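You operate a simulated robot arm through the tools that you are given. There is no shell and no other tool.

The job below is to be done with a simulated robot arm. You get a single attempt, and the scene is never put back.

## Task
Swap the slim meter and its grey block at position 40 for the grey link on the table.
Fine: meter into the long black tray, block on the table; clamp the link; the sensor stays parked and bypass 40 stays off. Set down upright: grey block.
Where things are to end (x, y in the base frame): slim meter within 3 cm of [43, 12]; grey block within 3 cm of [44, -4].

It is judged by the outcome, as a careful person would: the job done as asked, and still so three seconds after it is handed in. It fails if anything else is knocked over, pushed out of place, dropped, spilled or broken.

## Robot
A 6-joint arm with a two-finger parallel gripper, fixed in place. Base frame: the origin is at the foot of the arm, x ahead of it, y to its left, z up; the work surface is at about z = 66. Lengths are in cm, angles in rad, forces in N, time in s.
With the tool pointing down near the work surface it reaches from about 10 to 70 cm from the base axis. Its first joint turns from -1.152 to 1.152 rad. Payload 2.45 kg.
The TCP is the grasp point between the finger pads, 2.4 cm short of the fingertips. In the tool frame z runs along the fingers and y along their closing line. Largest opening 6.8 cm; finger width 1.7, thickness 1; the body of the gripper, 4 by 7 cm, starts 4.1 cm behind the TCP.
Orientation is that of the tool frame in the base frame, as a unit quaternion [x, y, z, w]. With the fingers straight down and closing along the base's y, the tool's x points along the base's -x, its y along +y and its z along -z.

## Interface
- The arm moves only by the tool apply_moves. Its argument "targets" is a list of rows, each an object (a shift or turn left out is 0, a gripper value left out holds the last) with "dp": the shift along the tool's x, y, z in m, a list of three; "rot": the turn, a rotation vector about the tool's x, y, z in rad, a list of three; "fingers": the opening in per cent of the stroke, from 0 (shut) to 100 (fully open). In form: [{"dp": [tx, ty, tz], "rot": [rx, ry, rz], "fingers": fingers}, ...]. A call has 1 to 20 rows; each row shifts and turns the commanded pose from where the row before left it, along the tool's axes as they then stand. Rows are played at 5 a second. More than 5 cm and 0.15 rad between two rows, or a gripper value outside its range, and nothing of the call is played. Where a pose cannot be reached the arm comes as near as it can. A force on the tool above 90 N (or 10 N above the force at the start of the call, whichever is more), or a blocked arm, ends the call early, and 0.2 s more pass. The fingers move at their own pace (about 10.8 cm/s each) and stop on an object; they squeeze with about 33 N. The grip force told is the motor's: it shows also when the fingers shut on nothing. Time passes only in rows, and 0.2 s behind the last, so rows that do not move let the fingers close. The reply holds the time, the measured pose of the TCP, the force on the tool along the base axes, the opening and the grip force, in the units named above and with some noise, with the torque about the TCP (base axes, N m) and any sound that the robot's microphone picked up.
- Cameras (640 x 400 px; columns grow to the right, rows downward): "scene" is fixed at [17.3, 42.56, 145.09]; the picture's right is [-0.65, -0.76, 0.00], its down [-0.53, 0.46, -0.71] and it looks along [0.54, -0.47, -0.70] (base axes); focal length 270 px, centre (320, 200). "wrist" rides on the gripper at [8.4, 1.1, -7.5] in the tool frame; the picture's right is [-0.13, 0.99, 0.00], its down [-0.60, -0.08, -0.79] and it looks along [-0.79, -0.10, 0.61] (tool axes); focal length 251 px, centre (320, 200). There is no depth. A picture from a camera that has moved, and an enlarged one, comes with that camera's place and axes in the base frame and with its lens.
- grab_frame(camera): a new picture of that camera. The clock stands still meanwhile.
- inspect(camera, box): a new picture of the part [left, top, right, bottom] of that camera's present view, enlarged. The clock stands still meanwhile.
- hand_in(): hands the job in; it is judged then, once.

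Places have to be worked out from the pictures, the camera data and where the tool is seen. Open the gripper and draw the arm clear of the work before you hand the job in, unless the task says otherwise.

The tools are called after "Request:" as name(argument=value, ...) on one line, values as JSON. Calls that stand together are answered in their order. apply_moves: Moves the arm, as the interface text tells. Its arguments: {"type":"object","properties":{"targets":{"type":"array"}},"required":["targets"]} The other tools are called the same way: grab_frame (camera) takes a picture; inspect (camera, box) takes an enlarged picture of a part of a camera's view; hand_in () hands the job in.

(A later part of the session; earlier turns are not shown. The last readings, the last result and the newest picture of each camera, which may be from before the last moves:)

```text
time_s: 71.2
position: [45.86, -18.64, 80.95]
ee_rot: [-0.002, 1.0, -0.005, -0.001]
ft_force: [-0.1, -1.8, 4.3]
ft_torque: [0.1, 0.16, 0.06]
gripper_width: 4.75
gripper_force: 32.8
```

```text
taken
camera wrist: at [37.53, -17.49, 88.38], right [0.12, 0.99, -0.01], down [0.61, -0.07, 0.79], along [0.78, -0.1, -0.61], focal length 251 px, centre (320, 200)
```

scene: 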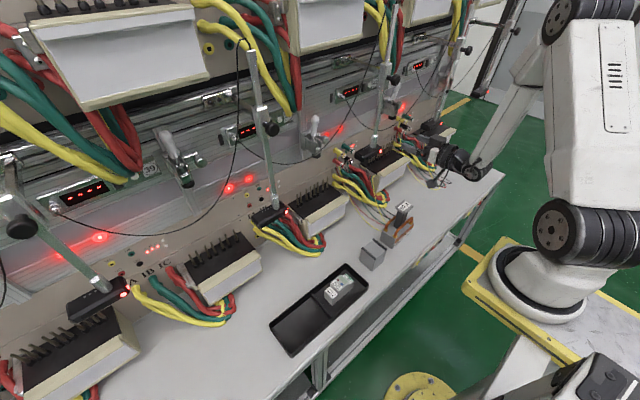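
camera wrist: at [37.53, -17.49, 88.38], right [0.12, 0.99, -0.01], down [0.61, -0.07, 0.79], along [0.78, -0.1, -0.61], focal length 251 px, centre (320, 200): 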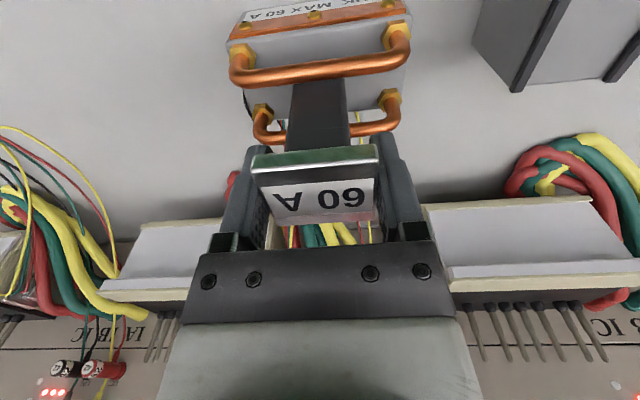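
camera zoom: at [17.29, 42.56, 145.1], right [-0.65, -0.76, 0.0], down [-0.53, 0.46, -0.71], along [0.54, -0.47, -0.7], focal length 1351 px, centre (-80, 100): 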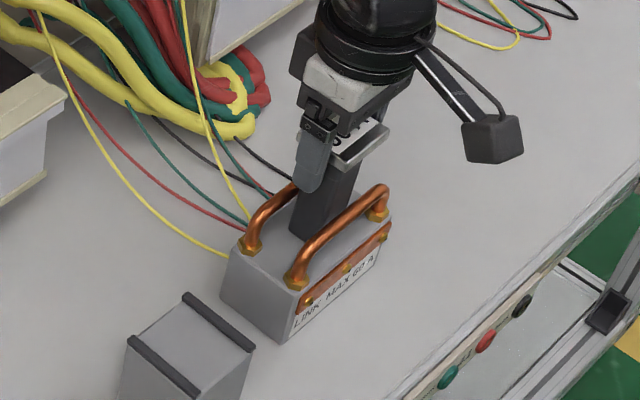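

The plate is gripped squarely. I lift a little first to check the weight and that the link hangs true.

Request:
apply_moves(targets=[{"dp": [0, 0, -0.003]}, {"dp": [0, 0, -0.005]}, {"dp": [0, 0, -0.007]}, {}])

Request:
inspect(camera="scene", box=[350, 180, 440, 260])

```text
time_s: 72.2
position: [46.04, -18.61, 82.27]
ee_rot: [-0.003, 1.0, -0.004, -0.002]
ft_force: [-0.4, -1.1, -3.8]
ft_torque: [-0.02, 0.0, 0.01]
gripper_width: 4.74
gripper_force: 33.1
```

```text
5.00 times, centred on (395, 220) of scene
camera zoom: at [17.31, 42.56, 145.09], right [-0.65, -0.76, 0.0], down [-0.53, 0.46, -0.71], along [0.54, -0.47, -0.7], focal length 1351 px, centre (-55, 100)
```

zoom: 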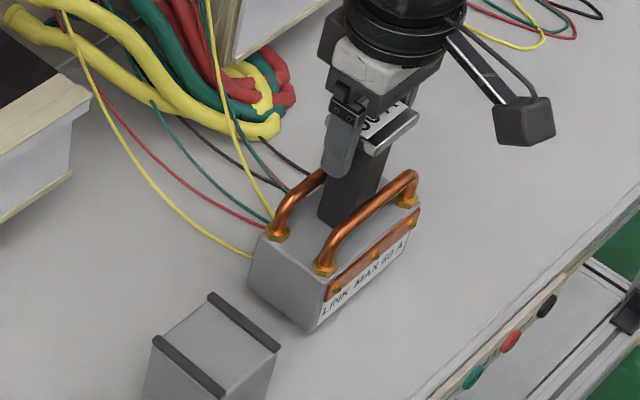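

It weighs about 0.35 kg and hangs true. I lift it to bottom z ≈ 77, carry it along y over the block's height, then forward to in front of box 40, keeping clear of sensor 41.

Request:
apply_moves(targets=[{"dp": [0, 0, -0.03]}, {"dp": [0, 0, -0.035]}, {"dp": [0, 0, -0.035]}, {"dp": [-0.002, 0.04, 0]}, {"dp": [-0.002, 0.04, 0]}, {"dp": [-0.002, 0.04, 0]}, {"dp": [-0.002, 0.04, 0]}, {"dp": [-0.002, 0.036, 0]}, {}])

Request:
grab_frame(camera="scene")

Request:
grab_frame(camera="wrist")

```text
time_s: 74.2
position: [47.13, 1.16, 91.94]
ee_rot: [-0.004, 1.0, -0.004, -0.001]
ft_force: [0.2, 0.4, -3.5]
ft_torque: [0.02, 0.0, 0.03]
gripper_width: 4.76
gripper_force: 33.1
```

```text
taken
```

scene: 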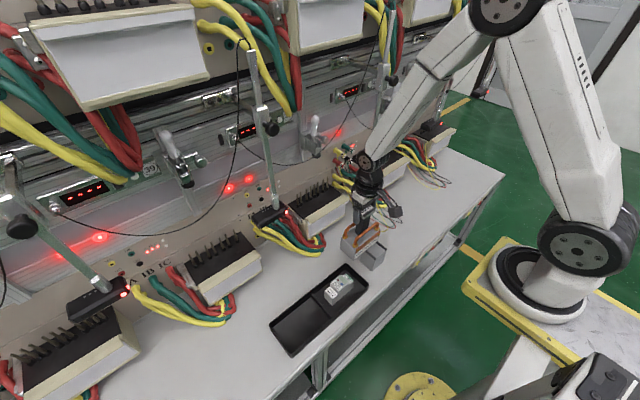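

```text
taken
camera wrist: at [38.78, 2.19, 99.39], right [0.12, 0.99, -0.01], down [0.61, -0.07, 0.79], along [0.78, -0.1, -0.61], focal length 251 px, centre (320, 200)
```

wrist: 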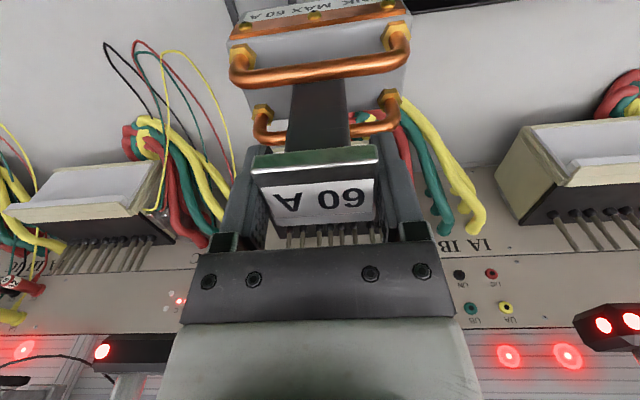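

Clear so far. I move forward to x ≈ 58.8 and lower to just above the table.

Request:
apply_moves(targets=[{"dp": [-0.04, 0, 0]}, {"dp": [-0.04, 0, 0]}, {"dp": [-0.037, 0, 0]}, {}])

Request:
inspect(camera="scene", box=[270, 110, 430, 270])

```text
time_s: 75.2
position: [58.58, 1.1, 91.96]
ee_rot: [-0.003, 1.0, -0.004, -0.005]
ft_force: [-7.5, 0.5, -5.7]
ft_torque: [0.13, 0.87, -0.13]
gripper_width: 4.78
gripper_force: 32.9
```

```text
2.50 times, centred on (350, 190) of scene
camera zoom: at [17.3, 42.56, 145.09], right [-0.65, -0.76, 0.0], down [-0.53, 0.46, -0.71], along [0.54, -0.47, -0.7], focal length 675 px, centre (245, 225)
```

zoom: 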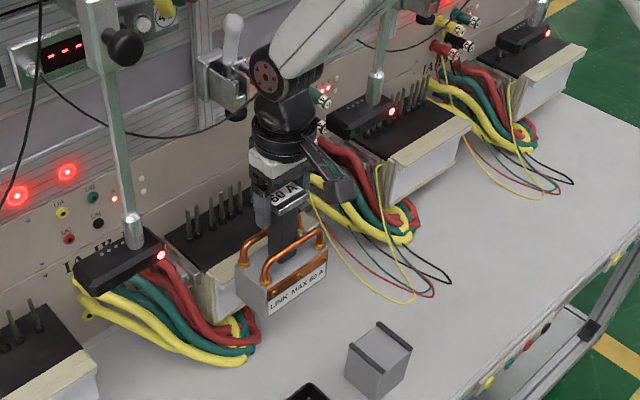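

The reading shows −7.5 N: the link's rear lower edge is touching the box's front lip (lip at x ≈ 61). I back off 1.7 cm at once.

Request:
apply_moves(targets=[{"dp": [0.01, 0, 0]}, {"dp": [0.009, 0, 0]}, {}])

Request:
inspect(camera="scene", box=[300, 150, 400, 250])

Request:
grab_frame(camera="wrist")

```text
time_s: 76.0
position: [56.86, 1.22, 92.03]
ee_rot: [-0.003, 1.0, -0.004, -0.001]
ft_force: [0.0, -0.1, -3.0]
ft_torque: [0.01, -0.02, 0.0]
gripper_width: 4.76
gripper_force: 33.0
```

```text
4.00 times, centred on (350, 200) of scene
camera zoom: at [17.31, 42.56, 145.09], right [-0.65, -0.76, 0.0], down [-0.53, 0.46, -0.71], along [0.54, -0.47, -0.7], focal length 1080 px, centre (200, 200)
```

zoom: 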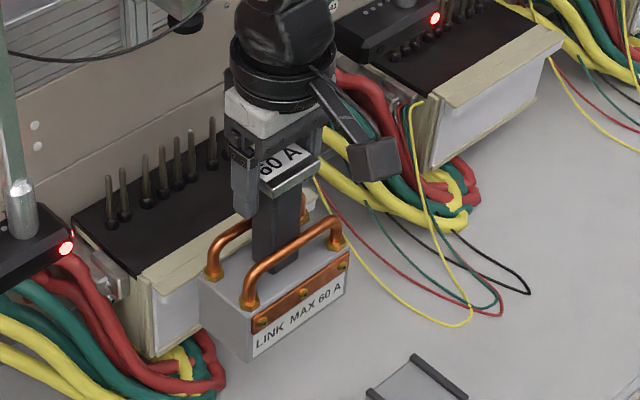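

```text
taken
camera wrist: at [48.49, 2.29, 99.53], right [0.12, 0.99, -0.01], down [0.61, -0.07, 0.79], along [0.79, -0.1, -0.61], focal length 251 px, centre (320, 200)
```

wrist: 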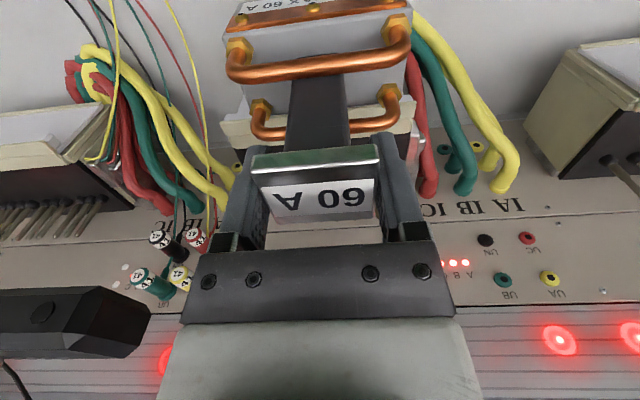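

Contact is gone and the link sits unchanged in the grip. Cables lie near x ≈ 60, so I move back to x ≈ 55 and lower the link to the table there.

Request:
apply_moves(targets=[{"dp": [0.0185, -0.002, 0]}, {"dp": [0, 0, 0.03]}, {"dp": [0, 0, 0.03]}, {"dp": [0, 0, 0.03]}, {"dp": [0, 0, 0.012]}, {}])

Request:
inspect(camera="scene", box=[300, 160, 400, 260])

```text
time_s: 77.4
position: [54.7, 0.99, 82.02]
ee_rot: [-0.003, 1.0, -0.005, -0.001]
ft_force: [0.4, 0.3, -3.9]
ft_torque: [-0.01, -0.02, -0.02]
gripper_width: 4.77
gripper_force: 32.9
```

```text
4.00 times, centred on (350, 210) of scene
camera zoom: at [17.31, 42.56, 145.09], right [-0.65, -0.76, 0.0], down [-0.53, 0.46, -0.71], along [0.54, -0.47, -0.7], focal length 1080 px, centre (200, 160)
```

zoom: 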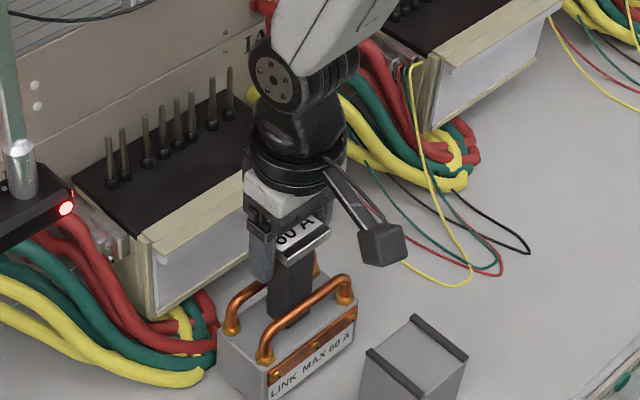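

Cables come within ~1 cm of the link's rear left corner here, so I shift another 0.8 cm back before lowering the last centimetre.

Request:
apply_moves(targets=[{"dp": [0.008, -0.002, 0]}, {"dp": [0, 0, 0.005]}, {"dp": [0, 0, 0.003]}, {}])

```text
time_s: 78.4
position: [54.04, 0.41, 81.12]
ee_rot: [-0.003, 1.0, -0.004, -0.002]
ft_force: [0.7, 0.3, -4.3]
ft_torque: [0.0, 0.02, 0.02]
gripper_width: 4.75
gripper_force: 33.3
```

Nearly down; I continue in 1 mm steps until contact.

Request:
apply_moves(targets=[{"dp": [0, 0, 0.001]}, {"dp": [0, 0, 0.001]}, {}])

```text
time_s: 79.2
position: [54.04, 0.64, 81.03]
ee_rot: [-0.002, 1.0, -0.005, 0.0]
ft_force: [-3.1, -3.3, 12.3]
ft_torque: [0.32, 0.14, 0.11]
gripper_width: 4.72
gripper_force: 33.2
```

The link is on the table (12 N). I release, rise clear of the plate, and pitch forward 60°.

Request:
apply_moves(targets=[{"fingers": 100}, {}, {"dp": [0, 0, -0.02]}, {"dp": [0, 0, -0.035]}, {"dp": [0, 0, -0.04]}, {"dp": [0, 0, -0.01], "rot": [0, -0.131, 0]}, {"rot": [0, -0.131, 0]}, {"rot": [0, -0.131, 0]}, {"rot": [0, -0.131, 0]}, {"rot": [0, -0.131, 0]}, {"rot": [0, -0.131, 0]}, {"rot": [0, -0.131, 0]}, {"rot": [0, -0.13, 0]}, {}])

Request:
grab_frame(camera="wrist")

Request:
inspect(camera="scene", box=[290, 150, 410, 270])

```text
time_s: 82.2
position: [53.93, 0.71, 91.46]
ee_rot: [-0.005, 0.866, -0.003, 0.499]
ft_force: [0.8, 0.0, 1.0]
ft_torque: [0.05, 0.02, 0.0]
gripper_width: 6.8
gripper_force: 0.1
```

```text
taken
camera wrist: at [43.31, 1.71, 87.85], right [0.06, 0.99, 0.1], down [-0.38, -0.07, 0.92], along [0.92, -0.09, 0.38], focal length 251 px, centre (320, 200)
```

wrist: 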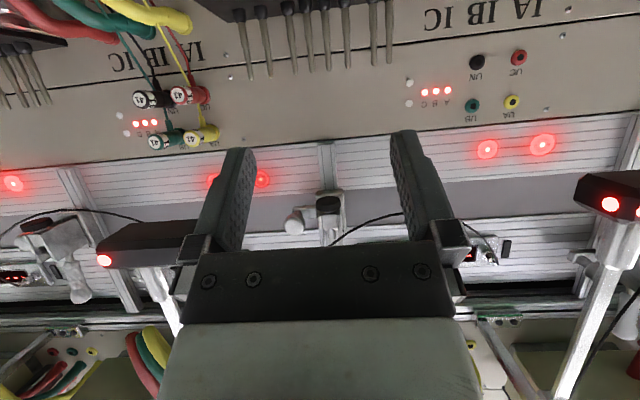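

```text
3.33 times, centred on (350, 210) of scene
camera zoom: at [17.3, 42.56, 145.09], right [-0.65, -0.76, 0.0], down [-0.53, 0.46, -0.71], along [0.54, -0.47, -0.7], focal length 900 px, centre (220, 167)
```

zoom: 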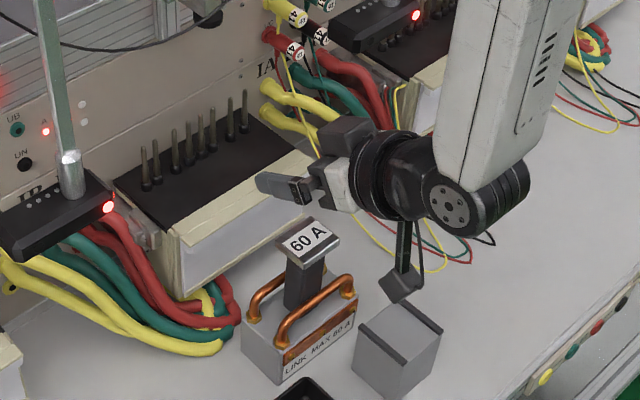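

Pitch 60° is reachable here; the column should be at about (54.0, 0.65). I correct a tiny roll and descend with open fingers past the plate to the column below it, pausing halfway to check.

Request:
apply_moves(targets=[{"rot": [0, 0, 0.011]}, {"dp": [0.026, 0, 0.015]}, {"dp": [0.026, 0, 0.015]}, {"dp": [0.0087, 0, 0.005]}, {}])

Request:
grab_frame(camera="wrist")

Request:
inspect(camera="scene", box=[310, 180, 410, 280])

```text
time_s: 83.4
position: [53.97, 0.71, 84.51]
ee_rot: [0.001, 0.867, 0.0, 0.498]
ft_force: [0.7, -0.2, 0.4]
ft_torque: [0.02, 0.02, 0.01]
gripper_width: 6.81
gripper_force: 0.1
```

```text
taken
camera wrist: at [43.3, 1.82, 80.88], right [0.07, 0.99, 0.11], down [-0.38, -0.08, 0.92], along [0.92, -0.1, 0.37], focal length 251 px, centre (320, 200)
```

wrist: 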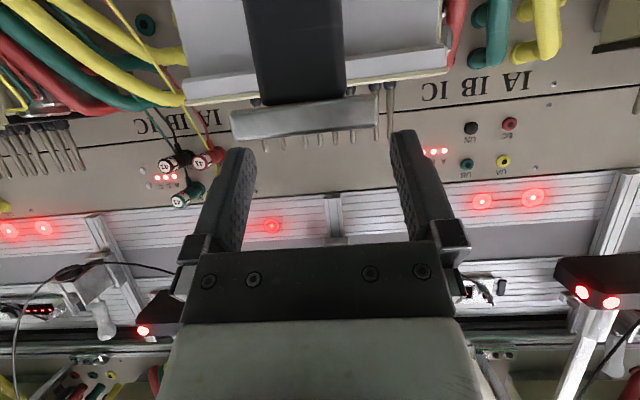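

```text
4.00 times, centred on (360, 230) of scene
camera zoom: at [17.3, 42.56, 145.09], right [-0.65, -0.76, 0.0], down [-0.53, 0.46, -0.71], along [0.54, -0.47, -0.7], focal length 1080 px, centre (160, 80)
```

zoom: 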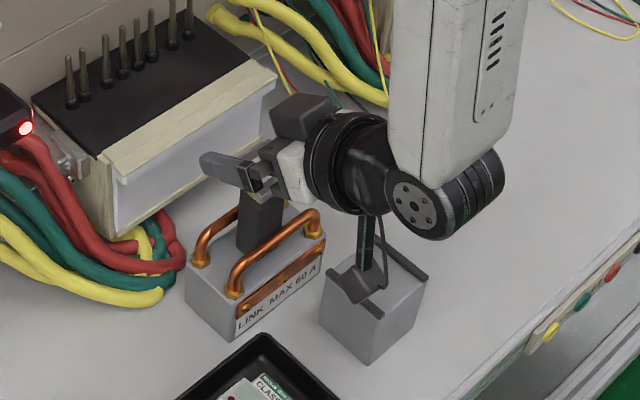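

Column centre checks at y ≈ 0.69, matching the TCP. I descend the remaining 6.8 cm.

Request:
apply_moves(targets=[{"dp": [0.0173, 0, 0.01]}, {"dp": [0.0173, 0, 0.01]}, {"dp": [0.0139, 0, 0.008]}, {"dp": [0.0104, 0, 0.006]}, {}])

Request:
grab_frame(camera="wrist")

Request:
inspect(camera="scene", box=[310, 180, 410, 280])

```text
time_s: 84.6
position: [53.98, 0.7, 77.74]
ee_rot: [0.001, 0.867, 0.0, 0.499]
ft_force: [-1.7, -0.1, 2.0]
ft_torque: [0.03, -0.02, 0.03]
gripper_width: 6.83
gripper_force: 0.0
```

```text
taken
camera wrist: at [43.31, 1.84, 74.1], right [0.07, 0.99, 0.11], down [-0.38, -0.08, 0.92], along [0.92, -0.1, 0.37], focal length 251 px, centre (320, 200)
```

wrist: 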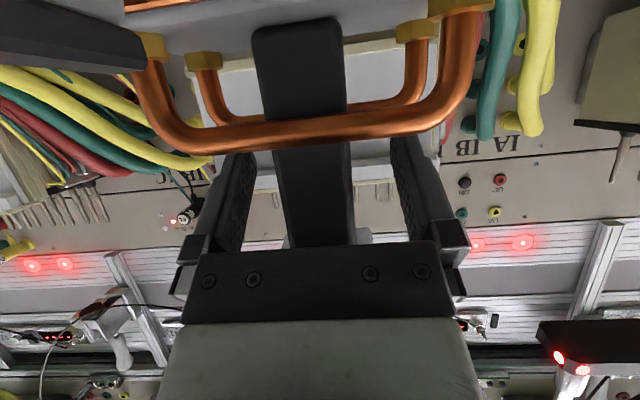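

```text
4.00 times, centred on (360, 230) of scene
camera zoom: at [17.3, 42.56, 145.1], right [-0.65, -0.76, 0.0], down [-0.53, 0.46, -0.71], along [0.54, -0.47, -0.7], focal length 1080 px, centre (160, 80)
```

zoom: 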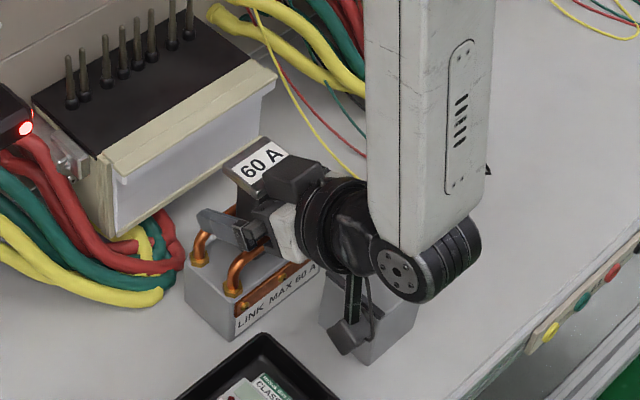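

The fingers straddle the column below the plate and above the copper bars. I close on the column.

Request:
apply_moves(targets=[{"fingers": 60}, {"fingers": 45}, {"fingers": 0}, {}, {}])

Request:
inspect(camera="scene", box=[310, 180, 410, 280])

```text
time_s: 85.8
position: [53.95, 0.59, 77.56]
ee_rot: [0.0, 0.867, 0.0, 0.498]
ft_force: [-0.8, -0.3, -0.2]
ft_torque: [-0.08, -0.09, 0.01]
gripper_width: 3.0
gripper_force: 33.1
```

```text
4.00 times, centred on (360, 230) of scene
camera zoom: at [17.3, 42.56, 145.09], right [-0.65, -0.76, 0.0], down [-0.53, 0.46, -0.71], along [0.54, -0.47, -0.7], focal length 1080 px, centre (160, 80)
```

zoom: 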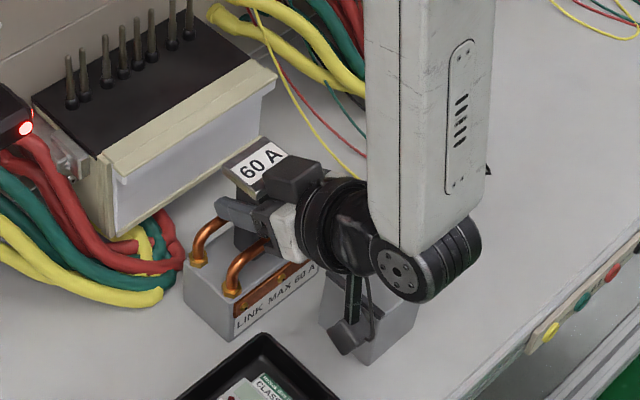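

Gripped the column at 3.0 cm. I lift straight up until the link's bottom is ~1 cm above the terminal surface height, checking along the way.

Request:
apply_moves(targets=[{"dp": [-0.0043, 0, -0.0025]}, {"dp": [-0.0087, 0, -0.005]}, {"dp": [-0.026, 0, -0.015]}, {"dp": [-0.026, 0, -0.015]}, {"dp": [-0.026, 0, -0.015]}, {"dp": [-0.026, 0, -0.015]}, {"dp": [-0.0138, 0, -0.008]}, {}])

Request:
grab_frame(camera="wrist")

Request:
inspect(camera="scene", box=[280, 110, 400, 260])

```text
time_s: 87.6
position: [54.03, 0.48, 92.94]
ee_rot: [0.001, 0.867, 0.0, 0.498]
ft_force: [0.1, -1.3, -4.3]
ft_torque: [-0.03, -0.03, -0.02]
gripper_width: 3.01
gripper_force: 32.7
```

```text
taken
camera wrist: at [43.29, 1.64, 89.28], right [0.07, 0.99, 0.11], down [-0.38, -0.08, 0.92], along [0.92, -0.1, 0.37], focal length 251 px, centre (320, 200)
```

wrist: 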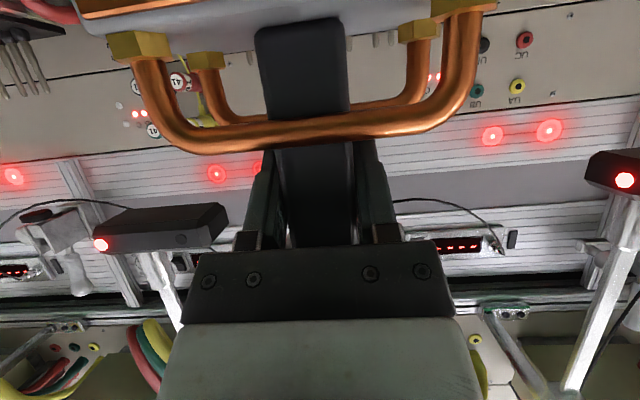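

```text
2.67 times, centred on (340, 185) of scene
camera zoom: at [17.31, 42.56, 145.09], right [-0.65, -0.76, 0.0], down [-0.53, 0.46, -0.71], along [0.54, -0.47, -0.7], focal length 720 px, centre (267, 240)
```

zoom: 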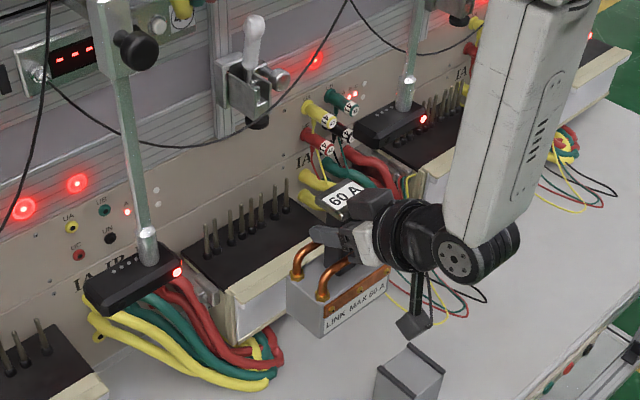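

The link hangs level in the grip. I advance at this height to just short of the pins, shifting 0.35 cm right to line up with the clamp foot.

Request:
apply_moves(targets=[{"dp": [-0.0146, -0.001, 0.0253]}, {"dp": [-0.0146, -0.001, 0.0253]}, {"dp": [-0.0146, -0.001, 0.0253]}, {"dp": [-0.011, -0.0005, 0.019]}, {}])

Request:
inspect(camera="scene", box=[280, 130, 380, 230])

Request:
grab_frame(camera="wrist")

```text
time_s: 88.8
position: [64.91, 0.32, 92.59]
ee_rot: [0.001, 0.867, 0.0, 0.499]
ft_force: [-0.5, 0.0, -4.1]
ft_torque: [0.0, -0.04, -0.01]
gripper_width: 2.99
gripper_force: 32.5
```

```text
4.00 times, centred on (330, 180) of scene
camera zoom: at [17.31, 42.56, 145.09], right [-0.65, -0.76, 0.0], down [-0.53, 0.46, -0.71], along [0.54, -0.47, -0.7], focal length 1080 px, centre (280, 280)
```

zoom: 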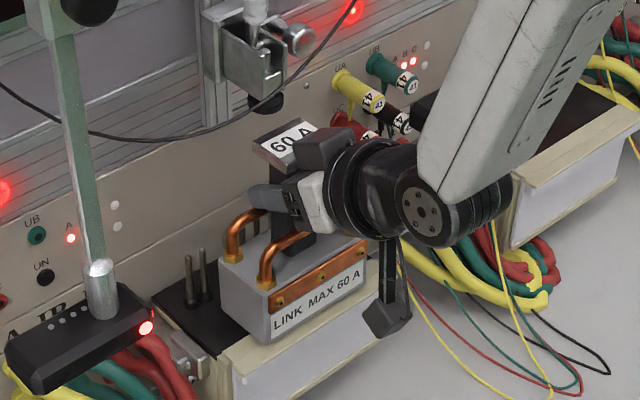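

```text
taken
camera wrist: at [54.2, 1.45, 89.15], right [0.07, 0.99, 0.11], down [-0.38, -0.08, 0.92], along [0.92, -0.1, 0.37], focal length 251 px, centre (320, 200)
```

wrist: 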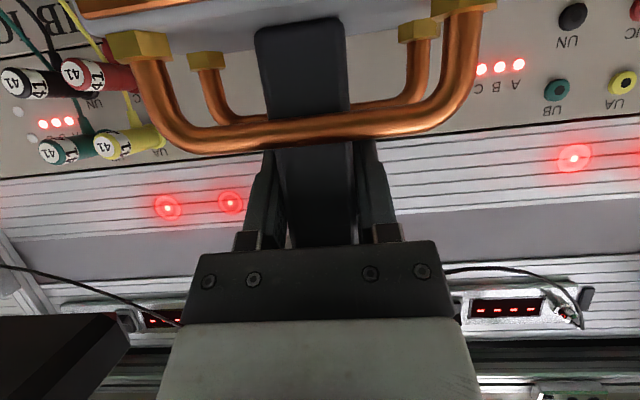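

The link is just in front of the pins with its plate below foot level. I advance in small steps, watching the force for any contact with the pins.

Request:
apply_moves(targets=[{"dp": [-0.003, -0.001, 0.0052]}, {"dp": [-0.003, -0.0005, 0.0052]}, {}])

Request:
inspect(camera="scene", box=[290, 140, 360, 220])

```text
time_s: 89.6
position: [66.17, 0.25, 92.66]
ee_rot: [0.0, 0.867, 0.001, 0.498]
ft_force: [0.8, -0.8, -4.5]
ft_torque: [0.0, 0.02, 0.01]
gripper_width: 3.0
gripper_force: 33.1
```

```text
5.00 times, centred on (325, 180) of scene
camera zoom: at [17.31, 42.56, 145.09], right [-0.65, -0.76, 0.0], down [-0.53, 0.46, -0.71], along [0.54, -0.47, -0.7], focal length 1351 px, centre (295, 300)
```

zoom: 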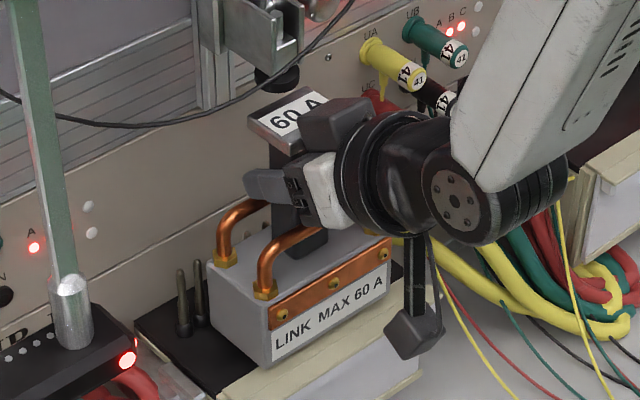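

No contact yet. Continuing in 3–4 mm steps.

Request:
apply_moves(targets=[{"dp": [-0.002, 0, 0.0035]}, {"dp": [-0.0015, 0, 0.0026]}, {}])

```text
time_s: 90.4
position: [66.85, 0.21, 92.68]
ee_rot: [0.001, 0.867, 0.0, 0.499]
ft_force: [-0.8, 0.0, -4.7]
ft_torque: [0.01, 0.02, 0.02]
gripper_width: 2.99
gripper_force: 32.8
```

Request:
apply_moves(targets=[{"dp": [-0.0015, -0.0003, 0.0026]}, {"dp": [-0.0015, -0.0003, 0.0026]}, {}])

Request:
inspect(camera="scene", box=[290, 140, 360, 220])

Request:
grab_frame(camera="wrist")

```text
time_s: 91.2
position: [67.45, 0.14, 92.76]
ee_rot: [0.0, 0.867, 0.0, 0.499]
ft_force: [0.2, -0.2, -3.4]
ft_torque: [-0.03, 0.01, 0.0]
gripper_width: 3.0
gripper_force: 33.3
```

```text
5.00 times, centred on (325, 180) of scene
camera zoom: at [17.31, 42.56, 145.09], right [-0.65, -0.76, 0.0], down [-0.53, 0.46, -0.71], along [0.54, -0.47, -0.7], focal length 1351 px, centre (295, 300)
```

zoom: 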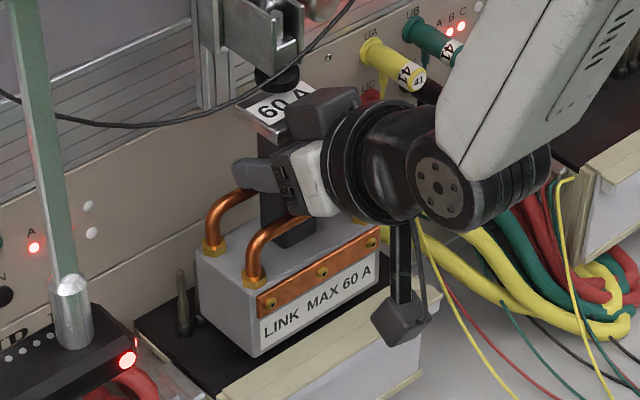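

```text
taken
camera wrist: at [56.75, 1.22, 89.18], right [0.07, 0.99, 0.11], down [-0.38, -0.08, 0.92], along [0.92, -0.1, 0.37], focal length 251 px, centre (320, 200)
```

wrist: 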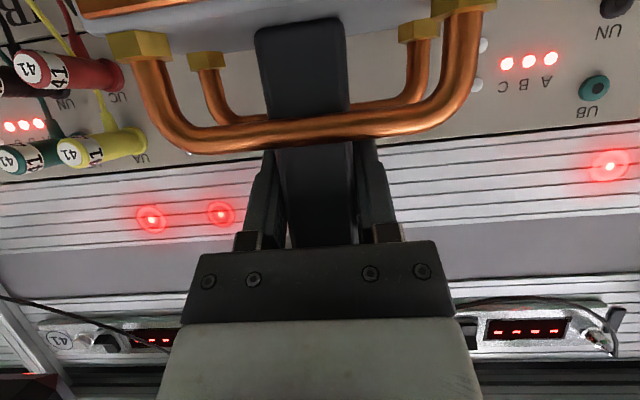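

It passes without touching the pins. I go the last 6 mm to centre the plate under the foot.

Request:
apply_moves(targets=[{"dp": [-0.0015, 0, 0.0026]}, {"dp": [-0.0015, 0, 0.0026]}, {}])

Request:
inspect(camera="scene", box=[290, 130, 350, 210])

```text
time_s: 92.0
position: [68.1, 0.13, 92.81]
ee_rot: [0.001, 0.866, 0.0, 0.5]
ft_force: [-0.7, -0.4, -2.8]
ft_torque: [0.02, 0.01, 0.02]
gripper_width: 2.99
gripper_force: 33.1
```

```text
5.00 times, centred on (320, 170) of scene
camera zoom: at [17.31, 42.56, 145.09], right [-0.65, -0.76, 0.0], down [-0.53, 0.46, -0.71], along [0.54, -0.47, -0.7], focal length 1351 px, centre (320, 350)
```

zoom: 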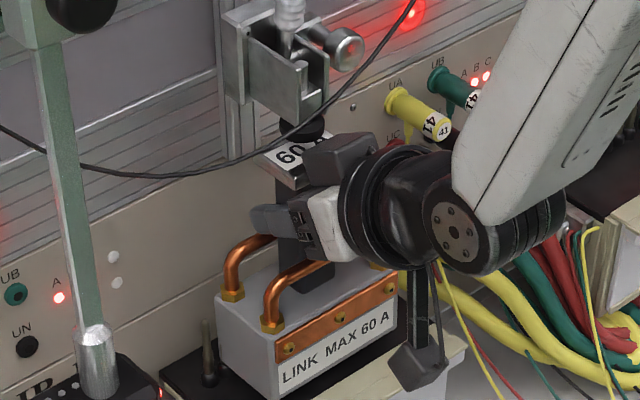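

Positioned under the foot. I lower gently, feeling for the seat.

Request:
apply_moves(targets=[{"dp": [0.0026, 0, 0.0015]}, {"dp": [0.0026, 0, 0.0015]}, {}])

```text
time_s: 92.8
position: [68.08, 0.11, 92.03]
ee_rot: [0.0, 0.867, 0.0, 0.498]
ft_force: [0.0, 0.2, -3.5]
ft_torque: [-0.02, 0.01, 0.02]
gripper_width: 2.99
gripper_force: 33.5
```

Still free; I continue lowering in 1–2 mm steps.

Request:
apply_moves(targets=[{"dp": [0.0013, 0, 0.0008]}, {"dp": [0.0009, 0, 0.0005]}, {}])

```text
time_s: 93.6
position: [68.14, 0.12, 91.85]
ee_rot: [0.001, 0.867, 0.0, 0.498]
ft_force: [0.2, -0.7, -3.2]
ft_torque: [0.01, -0.01, -0.03]
gripper_width: 2.99
gripper_force: 32.5
```

Request:
apply_moves(targets=[{"dp": [0.0009, 0, 0.0005]}, {"dp": [0.0009, 0, 0.0005]}, {}])

Request:
inspect(camera="scene", box=[290, 130, 370, 230])

```text
time_s: 94.4
position: [68.15, 0.06, 91.7]
ee_rot: [0.001, 0.867, -0.001, 0.498]
ft_force: [-0.8, 1.1, -1.9]
ft_torque: [0.0, -0.02, -0.02]
gripper_width: 2.96
gripper_force: 32.3
```

```text
4.00 times, centred on (330, 180) of scene
camera zoom: at [17.31, 42.56, 145.09], right [-0.65, -0.76, 0.0], down [-0.53, 0.46, -0.71], along [0.54, -0.47, -0.7], focal length 1080 px, centre (280, 280)
```

zoom: 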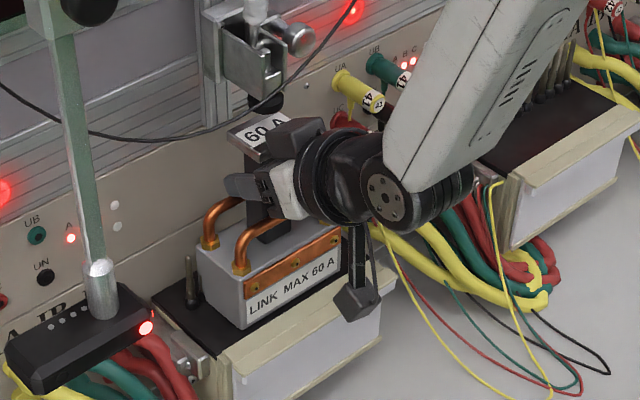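

Contact seems to begin (force −1.9 N, down from −3.5). One more fine step.

Request:
apply_moves(targets=[{"dp": [0.0009, 0, 0.0005]}, {"dp": [0.0005, 0, 0.0003]}, {}])

```text
time_s: 95.2
position: [68.18, 0.01, 91.61]
ee_rot: [0.001, 0.866, 0.0, 0.5]
ft_force: [-8.0, 1.7, 19.1]
ft_torque: [-0.08, 0.32, -0.02]
gripper_width: 2.99
gripper_force: 32.5
```

The link is seated (19 N). I ease off, open the fingers, and retreat along the tool axis.

Request:
apply_moves(targets=[{"dp": [-0.0005, 0, -0.0003]}, {"fingers": 70}, {"fingers": 100}, {}, {"dp": [0, 0, -0.01]}, {"dp": [0, 0, -0.02]}, {"dp": [0, 0, -0.03]}, {"dp": [0, 0, -0.04]}, {"dp": [0, 0, -0.04]}, {}])

Request:
inspect(camera="scene", box=[280, 120, 380, 230])

Request:
grab_frame(camera="wrist")

```text
time_s: 97.4
position: [55.82, 0.13, 98.48]
ee_rot: [0.001, 0.867, 0.0, 0.499]
ft_force: [-0.3, -0.4, 0.5]
ft_torque: [0.02, 0.01, 0.03]
gripper_width: 6.8
gripper_force: 0.2
```

```text
3.64 times, centred on (330, 175) of scene
camera zoom: at [17.3, 42.56, 145.09], right [-0.65, -0.76, 0.0], down [-0.53, 0.46, -0.71], along [0.54, -0.47, -0.7], focal length 982 px, centre (284, 291)
```

zoom: 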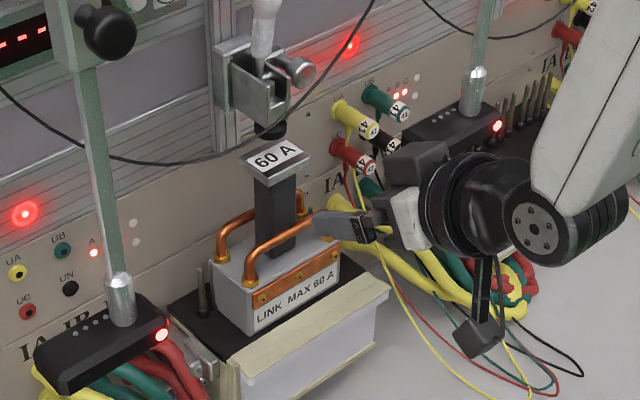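

```text
taken
camera wrist: at [45.21, 1.32, 94.97], right [0.07, 0.99, 0.11], down [-0.38, -0.08, 0.92], along [0.92, -0.1, 0.37], focal length 251 px, centre (320, 200)
```

wrist: 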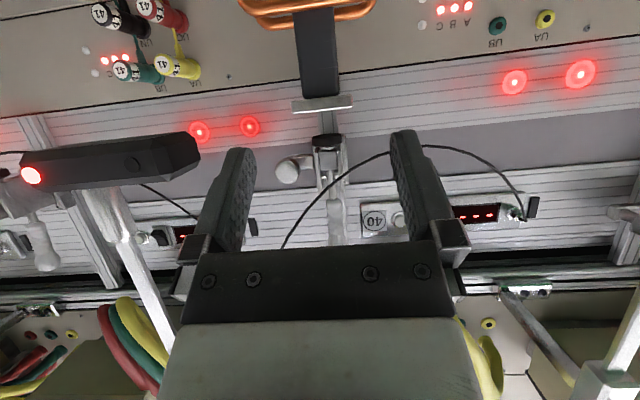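

The link stands seated with its plate under the foot. I enlarge both views to locate the raised handle's ball for closing the clamp.

Request:
inspect(camera="wrist", box=[270, 80, 390, 250])

Request:
inspect(camera="scene", box=[280, 100, 350, 180])

```text
2.35 times, centred on (330, 165) of wrist
camera zoom: at [45.21, 1.32, 94.97], right [0.07, 0.99, 0.11], down [-0.38, -0.08, 0.92], along [0.92, -0.1, 0.37], focal length 592 px, centre (296, 282)
```

zoom: 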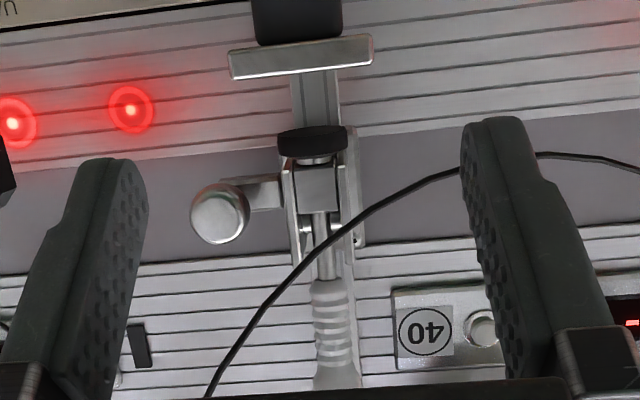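

```text
5.00 times, centred on (315, 140) of scene
camera zoom: at [17.3, 42.56, 145.09], right [-0.65, -0.76, 0.0], down [-0.53, 0.46, -0.71], along [0.54, -0.47, -0.7], focal length 1351 px, centre (345, 500)
```

zoom: 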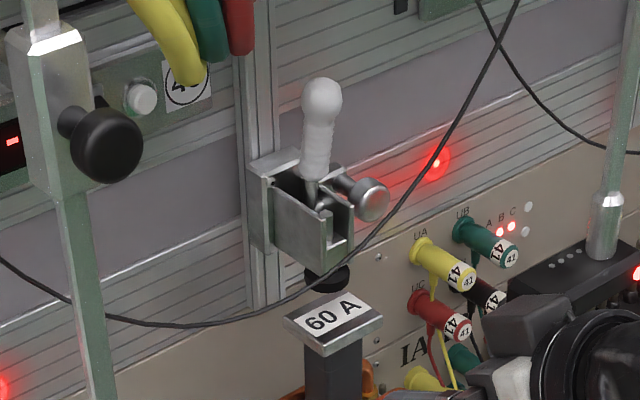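

The raised ball is at about (68.3, 0.1, 109.8); the hinge works out to about (68.8, 103.1) with a 6.7 cm radius. I go up in front of it with open fingers, ready to grip it from both sides.

Request:
apply_moves(targets=[{"dp": [-0.04, 0, -0.0101]}, {"dp": [-0.04, 0, -0.0101]}, {"dp": [-0.04, 0, -0.0101]}, {"dp": [-0.04, 0, -0.0101]}, {}])

Request:
grab_frame(camera="wrist")

Request:
inspect(camera="scene", box=[280, 90, 400, 190])

```text
time_s: 98.6
position: [60.66, 0.04, 114.16]
ee_rot: [0.0, 0.867, 0.0, 0.499]
ft_force: [0.4, -1.0, -0.2]
ft_torque: [0.01, -0.03, 0.02]
gripper_width: 6.79
gripper_force: 0.0
```

```text
taken
camera wrist: at [49.85, 1.14, 110.64], right [0.07, 0.99, 0.11], down [-0.38, -0.08, 0.92], along [0.92, -0.1, 0.37], focal length 251 px, centre (320, 200)
```

wrist: 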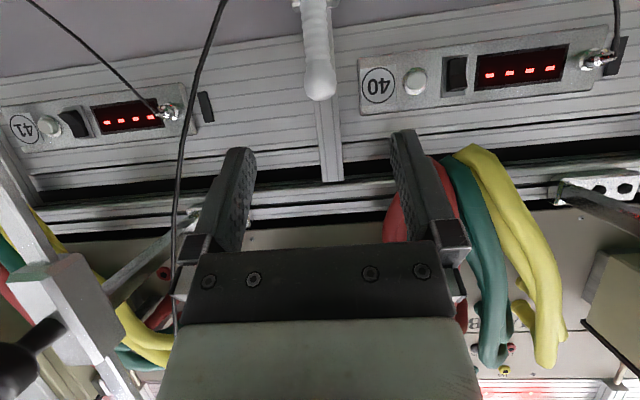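

```text
4.00 times, centred on (340, 140) of scene
camera zoom: at [17.3, 42.56, 145.09], right [-0.65, -0.76, 0.0], down [-0.53, 0.46, -0.71], along [0.54, -0.47, -0.7], focal length 1080 px, centre (240, 440)
```

zoom: 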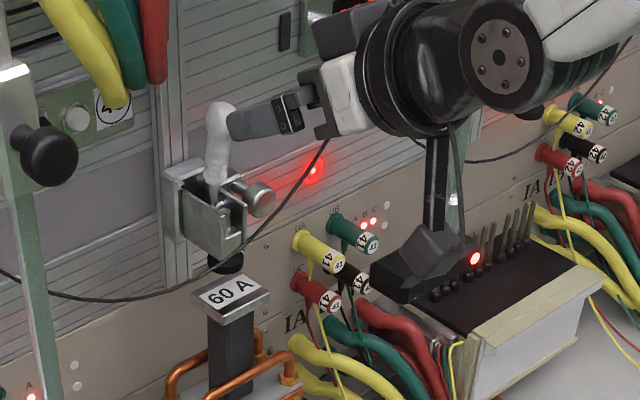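

Ball confirmed at (68.3, 0.1, 109.7). I narrow the fingers a little (to stay away from the bypass panel) and advance so the fingertips straddle the ball, then close.

Request:
apply_moves(targets=[{"fingers": 68}, {"dp": [0.0005, 0.0003, 0.025]}, {"dp": [0.0005, 0.0003, 0.025]}, {"dp": [0.0003, 0, 0.017]}, {"dp": [0, 0, 0.01]}, {}])

Request:
grab_frame(camera="wrist")

Request:
inspect(camera="scene", box=[280, 90, 380, 180])

```text
time_s: 100.0
position: [67.08, 0.14, 110.25]
ee_rot: [0.0, 0.867, 0.001, 0.498]
ft_force: [0.2, -0.8, -0.2]
ft_torque: [0.02, 0.0, 0.02]
gripper_width: 4.63
gripper_force: 0.0
```

```text
taken
camera wrist: at [56.42, 1.3, 106.75], right [0.07, 0.99, 0.11], down [-0.38, -0.08, 0.92], along [0.92, -0.1, 0.37], focal length 251 px, centre (320, 200)
```

wrist: 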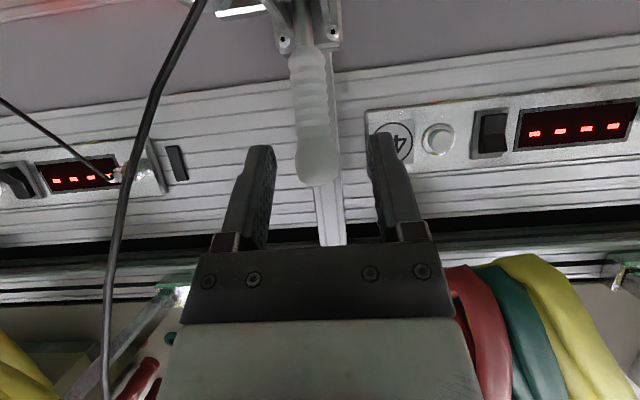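

```text
4.44 times, centred on (330, 135) of scene
camera zoom: at [17.3, 42.56, 145.09], right [-0.65, -0.76, 0.0], down [-0.53, 0.46, -0.71], along [0.54, -0.47, -0.7], focal length 1201 px, centre (276, 489)
```

zoom: 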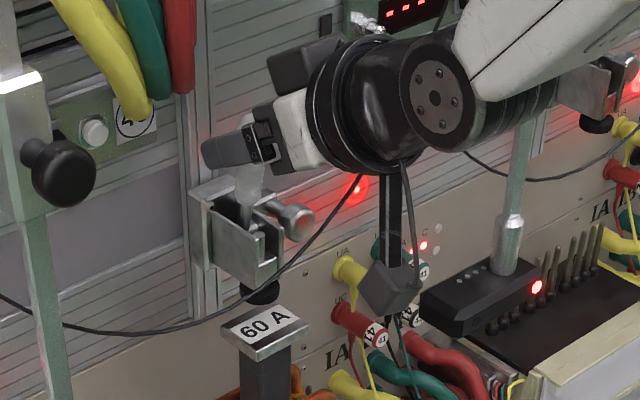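

The fingertips straddle the ball. I close on it.

Request:
apply_moves(targets=[{"fingers": 30}, {"fingers": 0}, {}, {}])

```text
time_s: 101.0
position: [67.05, -0.0, 110.15]
ee_rot: [0.003, 0.867, -0.001, 0.499]
ft_force: [4.1, -18.3, -1.6]
ft_torque: [-0.1, -0.19, -0.27]
gripper_width: 2.12
gripper_force: 37.8
```

Gripped (2.1 cm) but with an 18 N sideways load, meaning the ball is slightly to the right. I shift 1.5 mm that way to relieve it.

Request:
apply_moves(targets=[{"dp": [0, -0.0015, 0]}, {}])

```text
time_s: 101.6
position: [67.14, -0.04, 110.44]
ee_rot: [0.0, 0.867, 0.001, 0.499]
ft_force: [10.7, -14.1, -8.2]
ft_torque: [-0.08, -0.58, -0.16]
gripper_width: 2.09
gripper_force: 38.1
```

Still some load, but the handle is held. I begin pulling it along its arc toward the robot with a small first step.

Request:
apply_moves(targets=[{"dp": [0.0037, 0, -0.0046]}, {"dp": [0.0037, 0, -0.0046]}, {}])

Request:
inspect(camera="scene", box=[280, 90, 380, 180])

```text
time_s: 102.4
position: [65.95, -0.03, 110.26]
ee_rot: [0.0, 0.866, 0.001, 0.5]
ft_force: [14.7, -6.9, 0.0]
ft_torque: [-0.05, -1.0, -0.11]
gripper_width: 2.09
gripper_force: 38.5
```

```text
4.44 times, centred on (330, 135) of scene
camera zoom: at [17.35, 42.54, 145.1], right [-0.65, -0.76, 0.0], down [-0.53, 0.46, -0.71], along [0.54, -0.47, -0.7], focal length 1201 px, centre (276, 489)
```

zoom: 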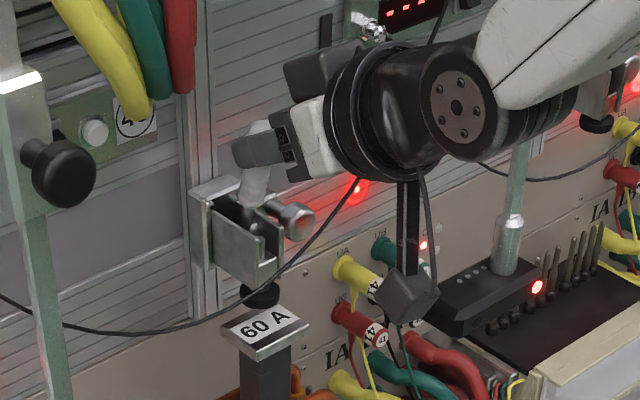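

The handle follows. I continue along the arc in small steps.

Request:
apply_moves(targets=[{"dp": [0.0044, 0, -0.0038]}, {"dp": [0.0044, 0, -0.0038]}, {"dp": [0.005, 0, -0.003]}, {"dp": [0.005, 0, -0.003]}, {}])

Request:
inspect(camera="scene", box=[280, 90, 380, 180])

```text
time_s: 103.6
position: [63.86, 0.0, 109.41]
ee_rot: [0.0, 0.866, 0.0, 0.501]
ft_force: [10.3, 2.2, 8.8]
ft_torque: [0.03, -1.19, 0.07]
gripper_width: 2.1
gripper_force: 38.2
```

```text
4.44 times, centred on (330, 135) of scene
camera zoom: at [17.31, 42.57, 145.09], right [-0.65, -0.76, 0.0], down [-0.53, 0.46, -0.71], along [0.54, -0.47, -0.7], focal length 1201 px, centre (276, 489)
```

zoom: 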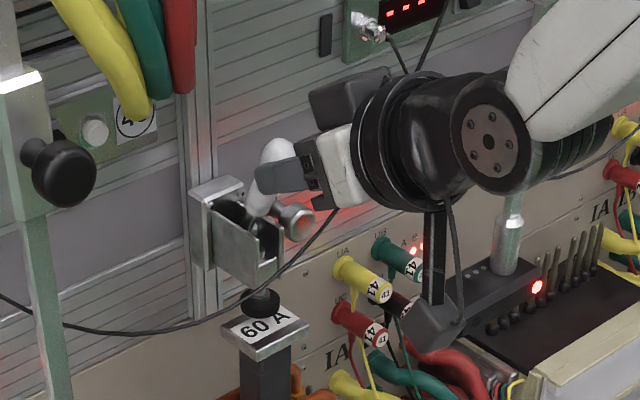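

It follows well (about 55° now). I continue down the arc.

Request:
apply_moves(targets=[{"dp": [0.0055, 0, -0.0021]}, {"dp": [0.0055, 0, -0.0021]}, {"dp": [0.0057, 0, -0.0011]}, {"dp": [0.0057, 0, -0.0011]}, {}])

Request:
inspect(camera="scene", box=[280, 90, 380, 180])

```text
time_s: 104.8
position: [62.12, -0.23, 107.79]
ee_rot: [0.0, 0.867, 0.0, 0.498]
ft_force: [0.1, 0.1, 0.6]
ft_torque: [-0.02, 0.01, -0.01]
gripper_width: 0.0
gripper_force: 23.5
```

```text
4.44 times, centred on (330, 135) of scene
camera zoom: at [17.3, 42.56, 145.09], right [-0.65, -0.76, 0.0], down [-0.53, 0.46, -0.71], along [0.54, -0.47, -0.7], focal length 1201 px, centre (276, 489)
```

zoom: 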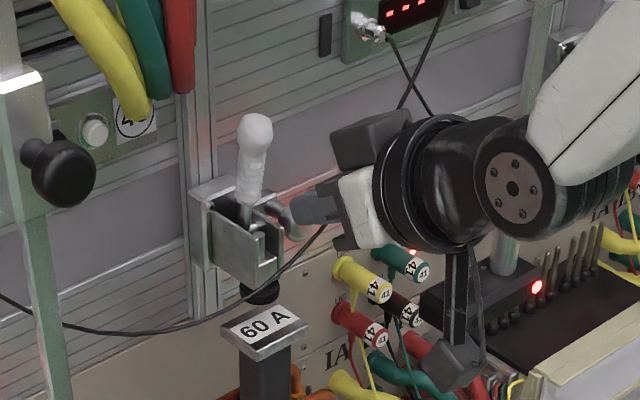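

The ball slipped out of the grip and the handle sprang back upright (clamp open, nothing else moved). Instead I'll push it: closed fingers laid over and behind the ball at 50° pitch, the mirror of how I opened it. I back off and rise to the approach point.

Request:
apply_moves(targets=[{"dp": [-0.0178, 0, -0.041], "fingers": 0}, {"rot": [0, 0.087, 0]}, {"rot": [0, 0.087, 0]}, {"dp": [-0.0344, 0.0014, -0.008]}, {"dp": [-0.0344, 0.0014, -0.008]}, {}])

Request:
grab_frame(camera="scene")

Request:
grab_frame(camera="wrist")

```text
time_s: 106.2
position: [62.63, 0.3, 117.78]
ee_rot: [0.0, 0.907, 0.001, 0.421]
ft_force: [-0.5, 0.3, 0.0]
ft_torque: [-0.03, 0.0, 0.01]
gripper_width: 0.02
gripper_force: 22.9
```

```text
taken
```

scene: 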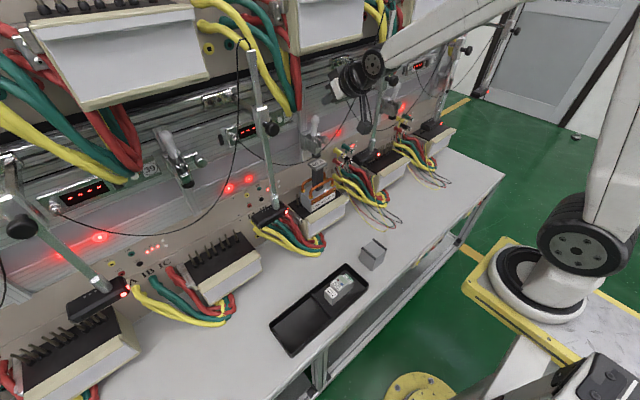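

```text
taken
camera wrist: at [51.55, 1.42, 116.09], right [0.08, 0.99, 0.1], down [-0.22, -0.08, 0.97], along [0.97, -0.1, 0.21], focal length 251 px, centre (320, 200)
```

wrist: 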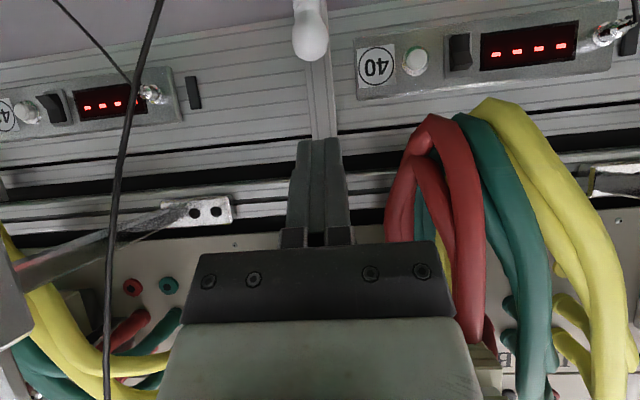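

The ball is upright at (68.4, 0, 109.7); cables hang to the left at y > 5.5. I advance along the tool axis so the closed fingers pass just above and behind the ball.

Request:
apply_moves(targets=[{"dp": [-0.0005, -0.0007, 0.02]}, {"dp": [-0.0006, -0.0006, 0.02]}, {"dp": [-0.0006, -0.0006, 0.02]}, {}])

Request:
grab_frame(camera="wrist")

Request:
inspect(camera="scene", box=[280, 70, 380, 170])

```text
time_s: 107.2
position: [67.45, 0.07, 113.77]
ee_rot: [-0.001, 0.906, 0.001, 0.422]
ft_force: [-0.6, -0.4, 0.1]
ft_torque: [0.01, -0.01, -0.02]
gripper_width: 0.02
gripper_force: 23.1
```

```text
taken
camera wrist: at [56.32, 1.23, 112.13], right [0.08, 0.99, 0.1], down [-0.22, -0.08, 0.97], along [0.97, -0.1, 0.21], focal length 251 px, centre (320, 200)
```

wrist: 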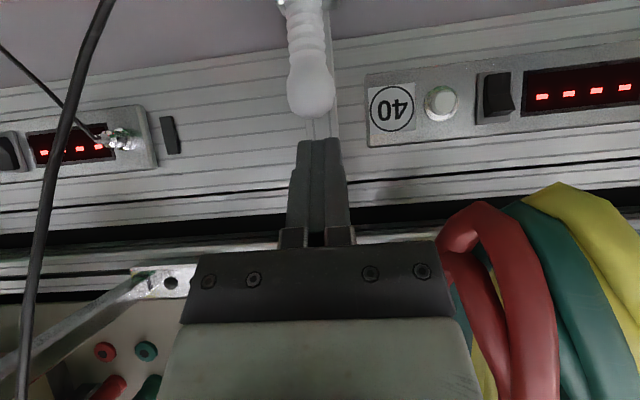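

```text
4.00 times, centred on (330, 120) of scene
camera zoom: at [17.3, 42.56, 145.09], right [-0.65, -0.76, 0.0], down [-0.53, 0.46, -0.71], along [0.54, -0.47, -0.7], focal length 1080 px, centre (280, 520)
```

zoom: 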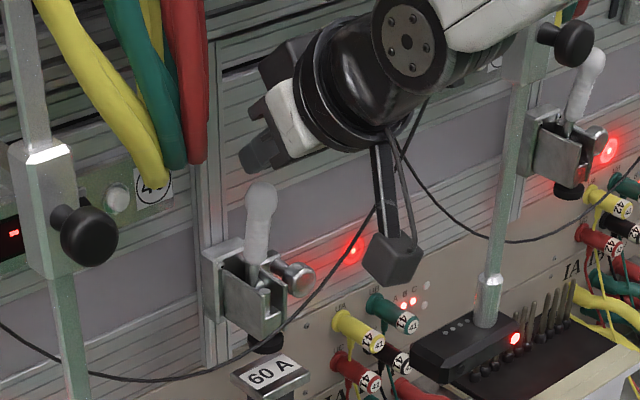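

The fingertips are just above the ball. I advance 1.6 cm more so they reach behind it, then begin pushing back/down with small steps.

Request:
apply_moves(targets=[{"dp": [-0.001, 0, 0.008]}, {"dp": [-0.001, 0, 0.008]}, {}])

Request:
inspect(camera="scene", box=[280, 90, 360, 170])

```text
time_s: 108.0
position: [68.69, 0.11, 112.92]
ee_rot: [0.001, 0.906, -0.001, 0.422]
ft_force: [-0.3, -0.1, 0.1]
ft_torque: [0.02, -0.02, 0.02]
gripper_width: 0.0
gripper_force: 23.5
```

```text
5.00 times, centred on (320, 130) of scene
camera zoom: at [17.3, 42.56, 145.09], right [-0.65, -0.76, 0.0], down [-0.53, 0.46, -0.71], along [0.54, -0.47, -0.7], focal length 1351 px, centre (320, 550)
```

zoom: 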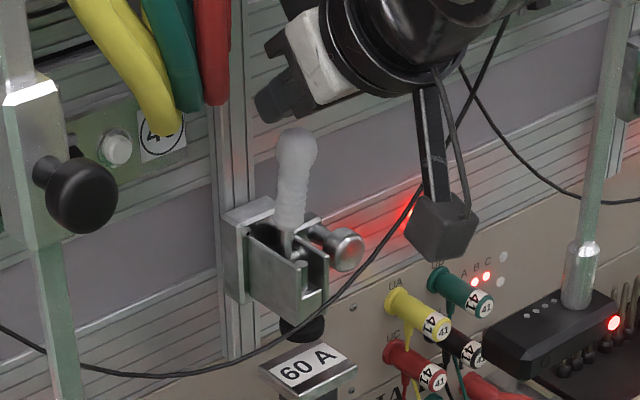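

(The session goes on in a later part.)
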